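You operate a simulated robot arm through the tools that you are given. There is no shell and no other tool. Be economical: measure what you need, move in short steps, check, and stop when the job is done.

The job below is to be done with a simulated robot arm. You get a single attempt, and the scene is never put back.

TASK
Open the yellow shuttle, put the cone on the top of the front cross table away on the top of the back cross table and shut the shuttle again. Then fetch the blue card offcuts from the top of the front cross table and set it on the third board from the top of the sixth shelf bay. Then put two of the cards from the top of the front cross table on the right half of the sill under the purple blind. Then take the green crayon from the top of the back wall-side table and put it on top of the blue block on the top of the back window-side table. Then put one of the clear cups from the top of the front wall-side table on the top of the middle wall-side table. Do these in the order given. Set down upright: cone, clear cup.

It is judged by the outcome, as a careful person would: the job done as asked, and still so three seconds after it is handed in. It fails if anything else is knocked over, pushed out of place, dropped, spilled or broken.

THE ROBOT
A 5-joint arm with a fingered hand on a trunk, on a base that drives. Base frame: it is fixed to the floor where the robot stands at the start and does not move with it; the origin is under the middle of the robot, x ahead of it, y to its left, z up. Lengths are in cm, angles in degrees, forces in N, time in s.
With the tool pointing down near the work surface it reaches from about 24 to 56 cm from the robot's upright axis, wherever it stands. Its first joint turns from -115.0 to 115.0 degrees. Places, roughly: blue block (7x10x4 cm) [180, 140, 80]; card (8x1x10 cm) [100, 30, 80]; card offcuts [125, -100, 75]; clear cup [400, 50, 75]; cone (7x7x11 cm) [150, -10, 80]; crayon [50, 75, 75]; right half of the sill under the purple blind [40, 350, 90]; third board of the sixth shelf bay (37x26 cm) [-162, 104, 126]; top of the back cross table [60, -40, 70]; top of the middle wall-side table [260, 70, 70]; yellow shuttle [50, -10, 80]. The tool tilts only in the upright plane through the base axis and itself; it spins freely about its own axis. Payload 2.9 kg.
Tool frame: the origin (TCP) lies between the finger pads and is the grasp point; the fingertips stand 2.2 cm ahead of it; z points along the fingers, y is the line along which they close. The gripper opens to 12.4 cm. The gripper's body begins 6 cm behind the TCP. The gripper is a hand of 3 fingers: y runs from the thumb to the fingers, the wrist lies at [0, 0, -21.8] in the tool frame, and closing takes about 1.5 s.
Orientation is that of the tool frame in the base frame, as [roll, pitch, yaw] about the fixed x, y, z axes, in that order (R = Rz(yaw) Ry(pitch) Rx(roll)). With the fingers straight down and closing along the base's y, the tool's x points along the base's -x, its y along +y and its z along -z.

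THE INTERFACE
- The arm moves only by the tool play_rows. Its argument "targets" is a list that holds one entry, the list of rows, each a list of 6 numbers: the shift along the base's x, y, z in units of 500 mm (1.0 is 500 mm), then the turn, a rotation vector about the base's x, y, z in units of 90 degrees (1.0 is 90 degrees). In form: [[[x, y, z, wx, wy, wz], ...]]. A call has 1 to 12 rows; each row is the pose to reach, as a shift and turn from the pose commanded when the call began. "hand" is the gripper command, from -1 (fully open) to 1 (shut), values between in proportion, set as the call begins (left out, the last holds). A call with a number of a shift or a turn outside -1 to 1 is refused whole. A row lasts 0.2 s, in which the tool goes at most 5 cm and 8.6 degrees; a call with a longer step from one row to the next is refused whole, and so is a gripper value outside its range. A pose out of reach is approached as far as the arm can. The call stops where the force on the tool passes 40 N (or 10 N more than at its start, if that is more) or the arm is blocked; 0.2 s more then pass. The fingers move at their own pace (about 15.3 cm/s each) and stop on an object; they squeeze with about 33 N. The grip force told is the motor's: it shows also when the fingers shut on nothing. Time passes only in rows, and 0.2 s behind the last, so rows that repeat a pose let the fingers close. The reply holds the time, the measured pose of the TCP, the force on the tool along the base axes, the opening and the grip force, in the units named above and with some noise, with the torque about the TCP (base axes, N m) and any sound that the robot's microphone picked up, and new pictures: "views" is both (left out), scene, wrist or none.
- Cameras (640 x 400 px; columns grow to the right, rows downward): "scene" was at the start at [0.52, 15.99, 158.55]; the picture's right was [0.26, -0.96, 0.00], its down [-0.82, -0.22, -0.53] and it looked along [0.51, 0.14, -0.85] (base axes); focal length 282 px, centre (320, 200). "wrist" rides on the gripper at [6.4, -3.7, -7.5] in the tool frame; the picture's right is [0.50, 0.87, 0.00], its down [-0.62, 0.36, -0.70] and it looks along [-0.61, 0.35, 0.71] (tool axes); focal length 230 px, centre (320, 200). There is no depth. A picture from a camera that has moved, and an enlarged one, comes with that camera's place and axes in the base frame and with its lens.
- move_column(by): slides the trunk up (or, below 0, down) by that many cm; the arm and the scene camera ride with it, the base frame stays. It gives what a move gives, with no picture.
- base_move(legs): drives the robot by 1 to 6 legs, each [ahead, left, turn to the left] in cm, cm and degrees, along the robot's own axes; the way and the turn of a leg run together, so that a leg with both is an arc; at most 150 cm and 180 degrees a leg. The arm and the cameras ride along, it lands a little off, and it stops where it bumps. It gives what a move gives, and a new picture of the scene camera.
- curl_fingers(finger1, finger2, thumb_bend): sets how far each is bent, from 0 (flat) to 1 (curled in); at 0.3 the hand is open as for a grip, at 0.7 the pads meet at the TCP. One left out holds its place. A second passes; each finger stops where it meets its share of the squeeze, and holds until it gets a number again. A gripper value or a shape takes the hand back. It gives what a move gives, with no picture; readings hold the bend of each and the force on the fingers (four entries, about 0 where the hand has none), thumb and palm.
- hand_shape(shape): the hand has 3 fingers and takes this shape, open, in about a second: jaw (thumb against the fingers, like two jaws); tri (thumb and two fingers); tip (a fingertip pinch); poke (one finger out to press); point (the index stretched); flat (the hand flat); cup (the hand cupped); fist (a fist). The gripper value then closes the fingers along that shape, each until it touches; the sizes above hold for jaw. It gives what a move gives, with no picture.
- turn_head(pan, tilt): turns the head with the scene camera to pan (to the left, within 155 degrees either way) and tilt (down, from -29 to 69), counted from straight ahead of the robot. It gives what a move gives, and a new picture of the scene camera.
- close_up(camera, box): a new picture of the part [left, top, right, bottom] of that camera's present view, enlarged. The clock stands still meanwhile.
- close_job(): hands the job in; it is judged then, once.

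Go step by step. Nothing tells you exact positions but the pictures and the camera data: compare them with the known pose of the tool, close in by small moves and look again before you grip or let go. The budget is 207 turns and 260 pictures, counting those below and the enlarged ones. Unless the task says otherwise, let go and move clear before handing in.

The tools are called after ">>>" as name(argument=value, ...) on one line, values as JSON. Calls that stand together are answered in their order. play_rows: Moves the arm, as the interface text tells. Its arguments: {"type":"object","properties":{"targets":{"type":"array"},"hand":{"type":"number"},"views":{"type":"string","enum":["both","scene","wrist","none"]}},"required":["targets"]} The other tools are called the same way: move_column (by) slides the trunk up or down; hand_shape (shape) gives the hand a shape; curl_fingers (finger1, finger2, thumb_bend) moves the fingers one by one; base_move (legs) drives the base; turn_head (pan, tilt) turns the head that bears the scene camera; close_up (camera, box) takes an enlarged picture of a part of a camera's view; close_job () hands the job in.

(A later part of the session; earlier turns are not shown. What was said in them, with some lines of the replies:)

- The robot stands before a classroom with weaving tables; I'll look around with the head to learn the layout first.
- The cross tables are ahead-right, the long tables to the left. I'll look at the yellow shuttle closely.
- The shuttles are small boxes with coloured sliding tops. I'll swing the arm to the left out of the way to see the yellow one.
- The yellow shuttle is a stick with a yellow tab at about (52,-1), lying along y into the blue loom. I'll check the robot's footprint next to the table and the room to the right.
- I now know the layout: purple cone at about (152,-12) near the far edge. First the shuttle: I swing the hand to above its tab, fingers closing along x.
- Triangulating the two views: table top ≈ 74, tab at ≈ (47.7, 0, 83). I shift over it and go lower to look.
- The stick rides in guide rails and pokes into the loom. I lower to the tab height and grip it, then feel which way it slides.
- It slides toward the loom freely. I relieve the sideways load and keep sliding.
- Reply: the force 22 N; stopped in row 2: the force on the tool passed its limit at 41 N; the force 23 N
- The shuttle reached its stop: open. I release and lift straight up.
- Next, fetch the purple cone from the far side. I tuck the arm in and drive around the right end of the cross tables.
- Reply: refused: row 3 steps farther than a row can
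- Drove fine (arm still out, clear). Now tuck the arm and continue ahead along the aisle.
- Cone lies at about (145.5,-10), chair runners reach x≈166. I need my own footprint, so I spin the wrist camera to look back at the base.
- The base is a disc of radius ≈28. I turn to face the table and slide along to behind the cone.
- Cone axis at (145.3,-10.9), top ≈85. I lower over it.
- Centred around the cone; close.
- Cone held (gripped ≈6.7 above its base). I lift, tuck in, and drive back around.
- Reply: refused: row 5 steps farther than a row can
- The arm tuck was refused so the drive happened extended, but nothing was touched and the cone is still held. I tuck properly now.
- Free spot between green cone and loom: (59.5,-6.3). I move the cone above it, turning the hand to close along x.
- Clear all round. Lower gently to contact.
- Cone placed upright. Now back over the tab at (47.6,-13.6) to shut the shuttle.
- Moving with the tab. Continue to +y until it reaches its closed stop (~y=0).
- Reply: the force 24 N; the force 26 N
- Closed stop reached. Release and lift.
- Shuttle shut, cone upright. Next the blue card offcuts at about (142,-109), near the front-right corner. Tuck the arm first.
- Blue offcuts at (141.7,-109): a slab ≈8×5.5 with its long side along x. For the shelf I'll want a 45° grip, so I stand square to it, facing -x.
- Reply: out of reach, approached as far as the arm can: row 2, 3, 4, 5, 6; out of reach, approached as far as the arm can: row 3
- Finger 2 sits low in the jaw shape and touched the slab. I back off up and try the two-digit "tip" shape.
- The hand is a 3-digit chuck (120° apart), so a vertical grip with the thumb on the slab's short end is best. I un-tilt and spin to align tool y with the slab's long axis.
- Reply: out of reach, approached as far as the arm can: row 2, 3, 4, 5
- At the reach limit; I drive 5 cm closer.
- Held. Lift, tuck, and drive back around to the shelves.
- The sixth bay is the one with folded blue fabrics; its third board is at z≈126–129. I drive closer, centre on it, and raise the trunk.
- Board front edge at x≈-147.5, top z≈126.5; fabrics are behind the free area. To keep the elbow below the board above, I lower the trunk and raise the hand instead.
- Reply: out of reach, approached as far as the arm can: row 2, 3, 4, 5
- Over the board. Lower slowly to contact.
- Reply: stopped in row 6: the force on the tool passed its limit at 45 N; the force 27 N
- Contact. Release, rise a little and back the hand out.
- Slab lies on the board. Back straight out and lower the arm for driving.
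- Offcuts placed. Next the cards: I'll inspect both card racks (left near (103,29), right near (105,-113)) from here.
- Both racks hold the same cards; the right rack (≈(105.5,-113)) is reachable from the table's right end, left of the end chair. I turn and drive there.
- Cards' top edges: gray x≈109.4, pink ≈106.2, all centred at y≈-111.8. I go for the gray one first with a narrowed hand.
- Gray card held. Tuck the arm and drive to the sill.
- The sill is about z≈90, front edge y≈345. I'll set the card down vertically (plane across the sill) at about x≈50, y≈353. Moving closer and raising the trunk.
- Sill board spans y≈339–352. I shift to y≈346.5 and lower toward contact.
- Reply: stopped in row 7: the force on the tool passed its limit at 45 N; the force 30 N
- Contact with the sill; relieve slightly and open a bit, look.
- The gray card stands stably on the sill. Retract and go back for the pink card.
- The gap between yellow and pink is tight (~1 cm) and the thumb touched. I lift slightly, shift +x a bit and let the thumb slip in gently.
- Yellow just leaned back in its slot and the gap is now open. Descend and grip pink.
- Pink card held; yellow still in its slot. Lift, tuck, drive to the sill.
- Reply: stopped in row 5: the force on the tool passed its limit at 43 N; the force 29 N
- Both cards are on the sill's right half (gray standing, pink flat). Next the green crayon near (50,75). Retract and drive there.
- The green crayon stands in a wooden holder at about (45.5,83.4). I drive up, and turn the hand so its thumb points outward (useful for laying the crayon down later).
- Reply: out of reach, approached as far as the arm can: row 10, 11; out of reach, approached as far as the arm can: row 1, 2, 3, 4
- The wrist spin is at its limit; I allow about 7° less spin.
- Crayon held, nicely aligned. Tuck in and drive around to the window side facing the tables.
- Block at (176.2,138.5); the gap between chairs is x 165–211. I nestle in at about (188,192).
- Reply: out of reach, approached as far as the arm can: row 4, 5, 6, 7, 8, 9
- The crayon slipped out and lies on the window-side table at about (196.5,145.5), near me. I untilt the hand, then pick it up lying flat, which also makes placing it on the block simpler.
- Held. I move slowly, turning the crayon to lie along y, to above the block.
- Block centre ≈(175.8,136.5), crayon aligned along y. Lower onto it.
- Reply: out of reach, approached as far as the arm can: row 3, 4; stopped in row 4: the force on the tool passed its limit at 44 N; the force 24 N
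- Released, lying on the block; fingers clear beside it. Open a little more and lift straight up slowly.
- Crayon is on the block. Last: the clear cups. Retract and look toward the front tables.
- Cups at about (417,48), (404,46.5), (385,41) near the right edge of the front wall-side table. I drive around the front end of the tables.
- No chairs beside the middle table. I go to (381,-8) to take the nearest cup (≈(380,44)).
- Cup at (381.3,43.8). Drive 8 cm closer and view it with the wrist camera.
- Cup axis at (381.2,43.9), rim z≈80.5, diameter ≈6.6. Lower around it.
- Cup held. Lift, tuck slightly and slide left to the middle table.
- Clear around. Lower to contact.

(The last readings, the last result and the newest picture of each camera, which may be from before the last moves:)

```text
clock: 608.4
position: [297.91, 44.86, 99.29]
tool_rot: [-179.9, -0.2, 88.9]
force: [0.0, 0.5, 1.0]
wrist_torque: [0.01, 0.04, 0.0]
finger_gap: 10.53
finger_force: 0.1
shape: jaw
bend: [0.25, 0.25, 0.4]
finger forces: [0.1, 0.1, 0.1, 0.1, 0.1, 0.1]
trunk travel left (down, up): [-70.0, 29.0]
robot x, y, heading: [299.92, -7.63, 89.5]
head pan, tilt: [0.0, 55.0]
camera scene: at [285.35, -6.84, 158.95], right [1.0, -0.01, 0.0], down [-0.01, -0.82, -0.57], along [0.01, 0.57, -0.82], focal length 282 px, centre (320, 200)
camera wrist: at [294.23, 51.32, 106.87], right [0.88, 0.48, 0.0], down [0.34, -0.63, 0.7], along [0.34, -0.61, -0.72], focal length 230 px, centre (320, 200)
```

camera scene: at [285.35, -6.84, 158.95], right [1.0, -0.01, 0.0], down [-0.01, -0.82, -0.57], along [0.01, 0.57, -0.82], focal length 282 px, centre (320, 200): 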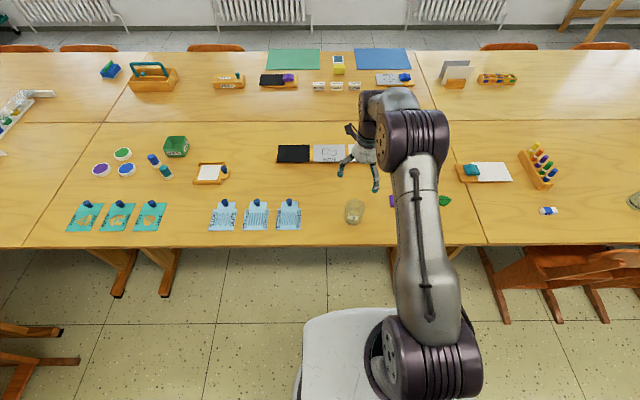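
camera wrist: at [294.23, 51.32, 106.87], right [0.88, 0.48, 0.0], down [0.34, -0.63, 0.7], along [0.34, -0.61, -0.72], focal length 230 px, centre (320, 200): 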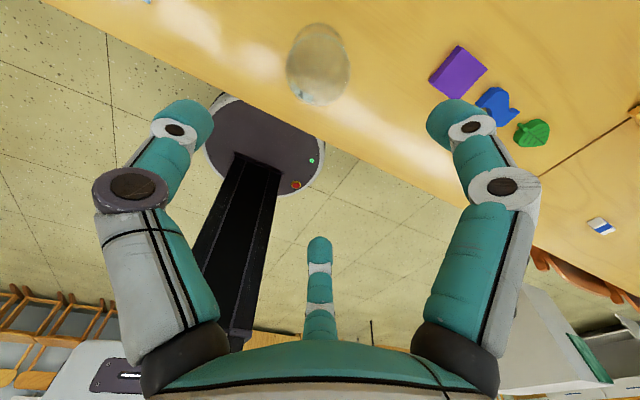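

The cup stands upright on the middle table. A final check of the crayon and the cards on the sill from here.

>>> close_up(camera="scene", box=[80, 50, 144, 90])

>>> turn_head(pan=40, tilt=10)

```text
10.00 times, centred on (112, 70) of scene
camera zoom: at [285.35, -6.84, 158.95], right [1.0, -0.01, 0.0], down [-0.01, -0.82, -0.57], along [0.01, 0.57, -0.82], focal length 2816 px, centre (2400, 1500)
```

zoom: 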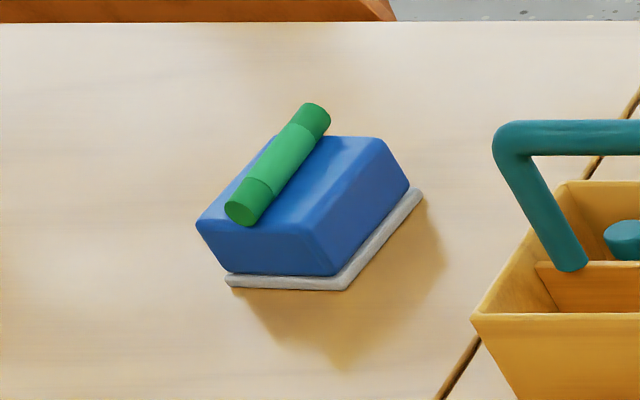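

```text
clock: 609.5
position: [297.78, 44.99, 99.16]
tool_rot: [-179.9, -0.2, 88.9]
force: [-0.3, 0.1, 0.3]
wrist_torque: [0.01, -0.04, 0.01]
finger_gap: 10.51
finger_force: 0.0
shape: jaw
bend: [0.25, 0.25, 0.4]
finger forces: [0.0, 0.0, 0.0, 0.0, 0.1, 0.1]
trunk travel left (down, up): [-70.0, 29.0]
robot x, y, heading: [300.06, -7.89, 89.5]
head pan, tilt: [40.0, 10.0]
camera scene: at [279.37, -6.75, 165.78], right [0.77, 0.63, 0.0], down [0.11, -0.14, -0.98], along [-0.62, 0.76, -0.17], focal length 282 px, centre (320, 200)
```

scene: 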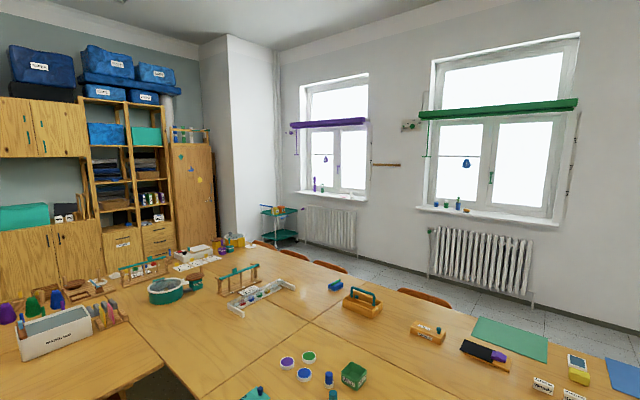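

>>> close_up(camera="scene", box=[290, 165, 386, 225])

>>> close_up(camera="scene", box=[80, 140, 176, 200])

```text
6.67 times, centred on (338, 195) of scene
camera zoom: at [279.37, -6.75, 165.78], right [0.77, 0.63, 0.0], down [0.11, -0.14, -0.98], along [-0.62, 0.76, -0.17], focal length 1878 px, centre (200, 233)
```

zoom: 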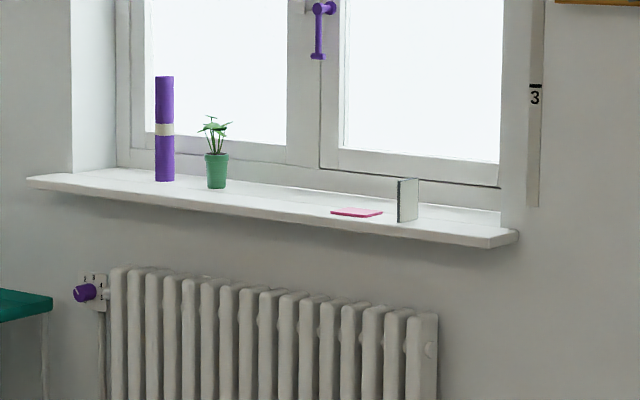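

```text
6.67 times, centred on (128, 170) of scene
camera zoom: at [279.37, -6.75, 165.78], right [0.77, 0.63, 0.0], down [0.11, -0.14, -0.98], along [-0.62, 0.76, -0.17], focal length 1878 px, centre (1600, 400)
```

zoom: 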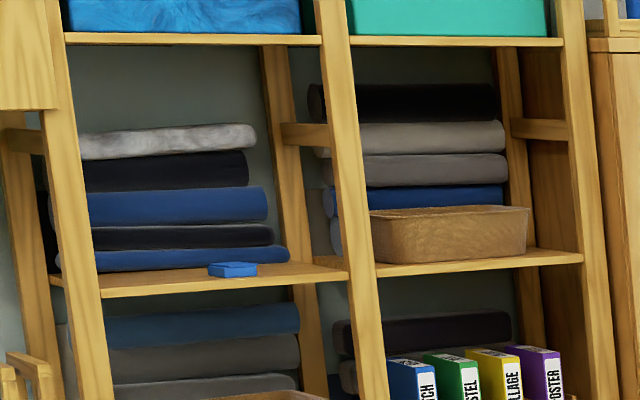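

All items are in their places and the hand is empty and clear, so I hand the job in.

>>> close_job()

```text
The job is handed in.
```

I did every step in the order given and handed the job in. Along the way, the green crayon slipped out of the grip once and fell onto the back window-side table.

- **Shuttle and cone:** I slid the yellow shuttle open, set the purple cone upright on the back cross table, and slid the shuttle shut to its stop.
- **Offcuts:** the blue card offcuts lie on the third board of the sixth shelf bay, in front of the folded fabrics.
- **Cards:** the gray and pink cards are on the right half of the sill under the purple blind. The gray one stands on its edge. The pink one tipped over when I released it and lies flat. While I was taking the pink card, the yellow card beside it was pushed to lean the other way, but it is still in its slot.
- **Crayon:** after the slip I picked it up and laid it on the blue block. A later close-up showed it still there.
- **Cup:** one clear cup stands upright on the middle wall-side table.
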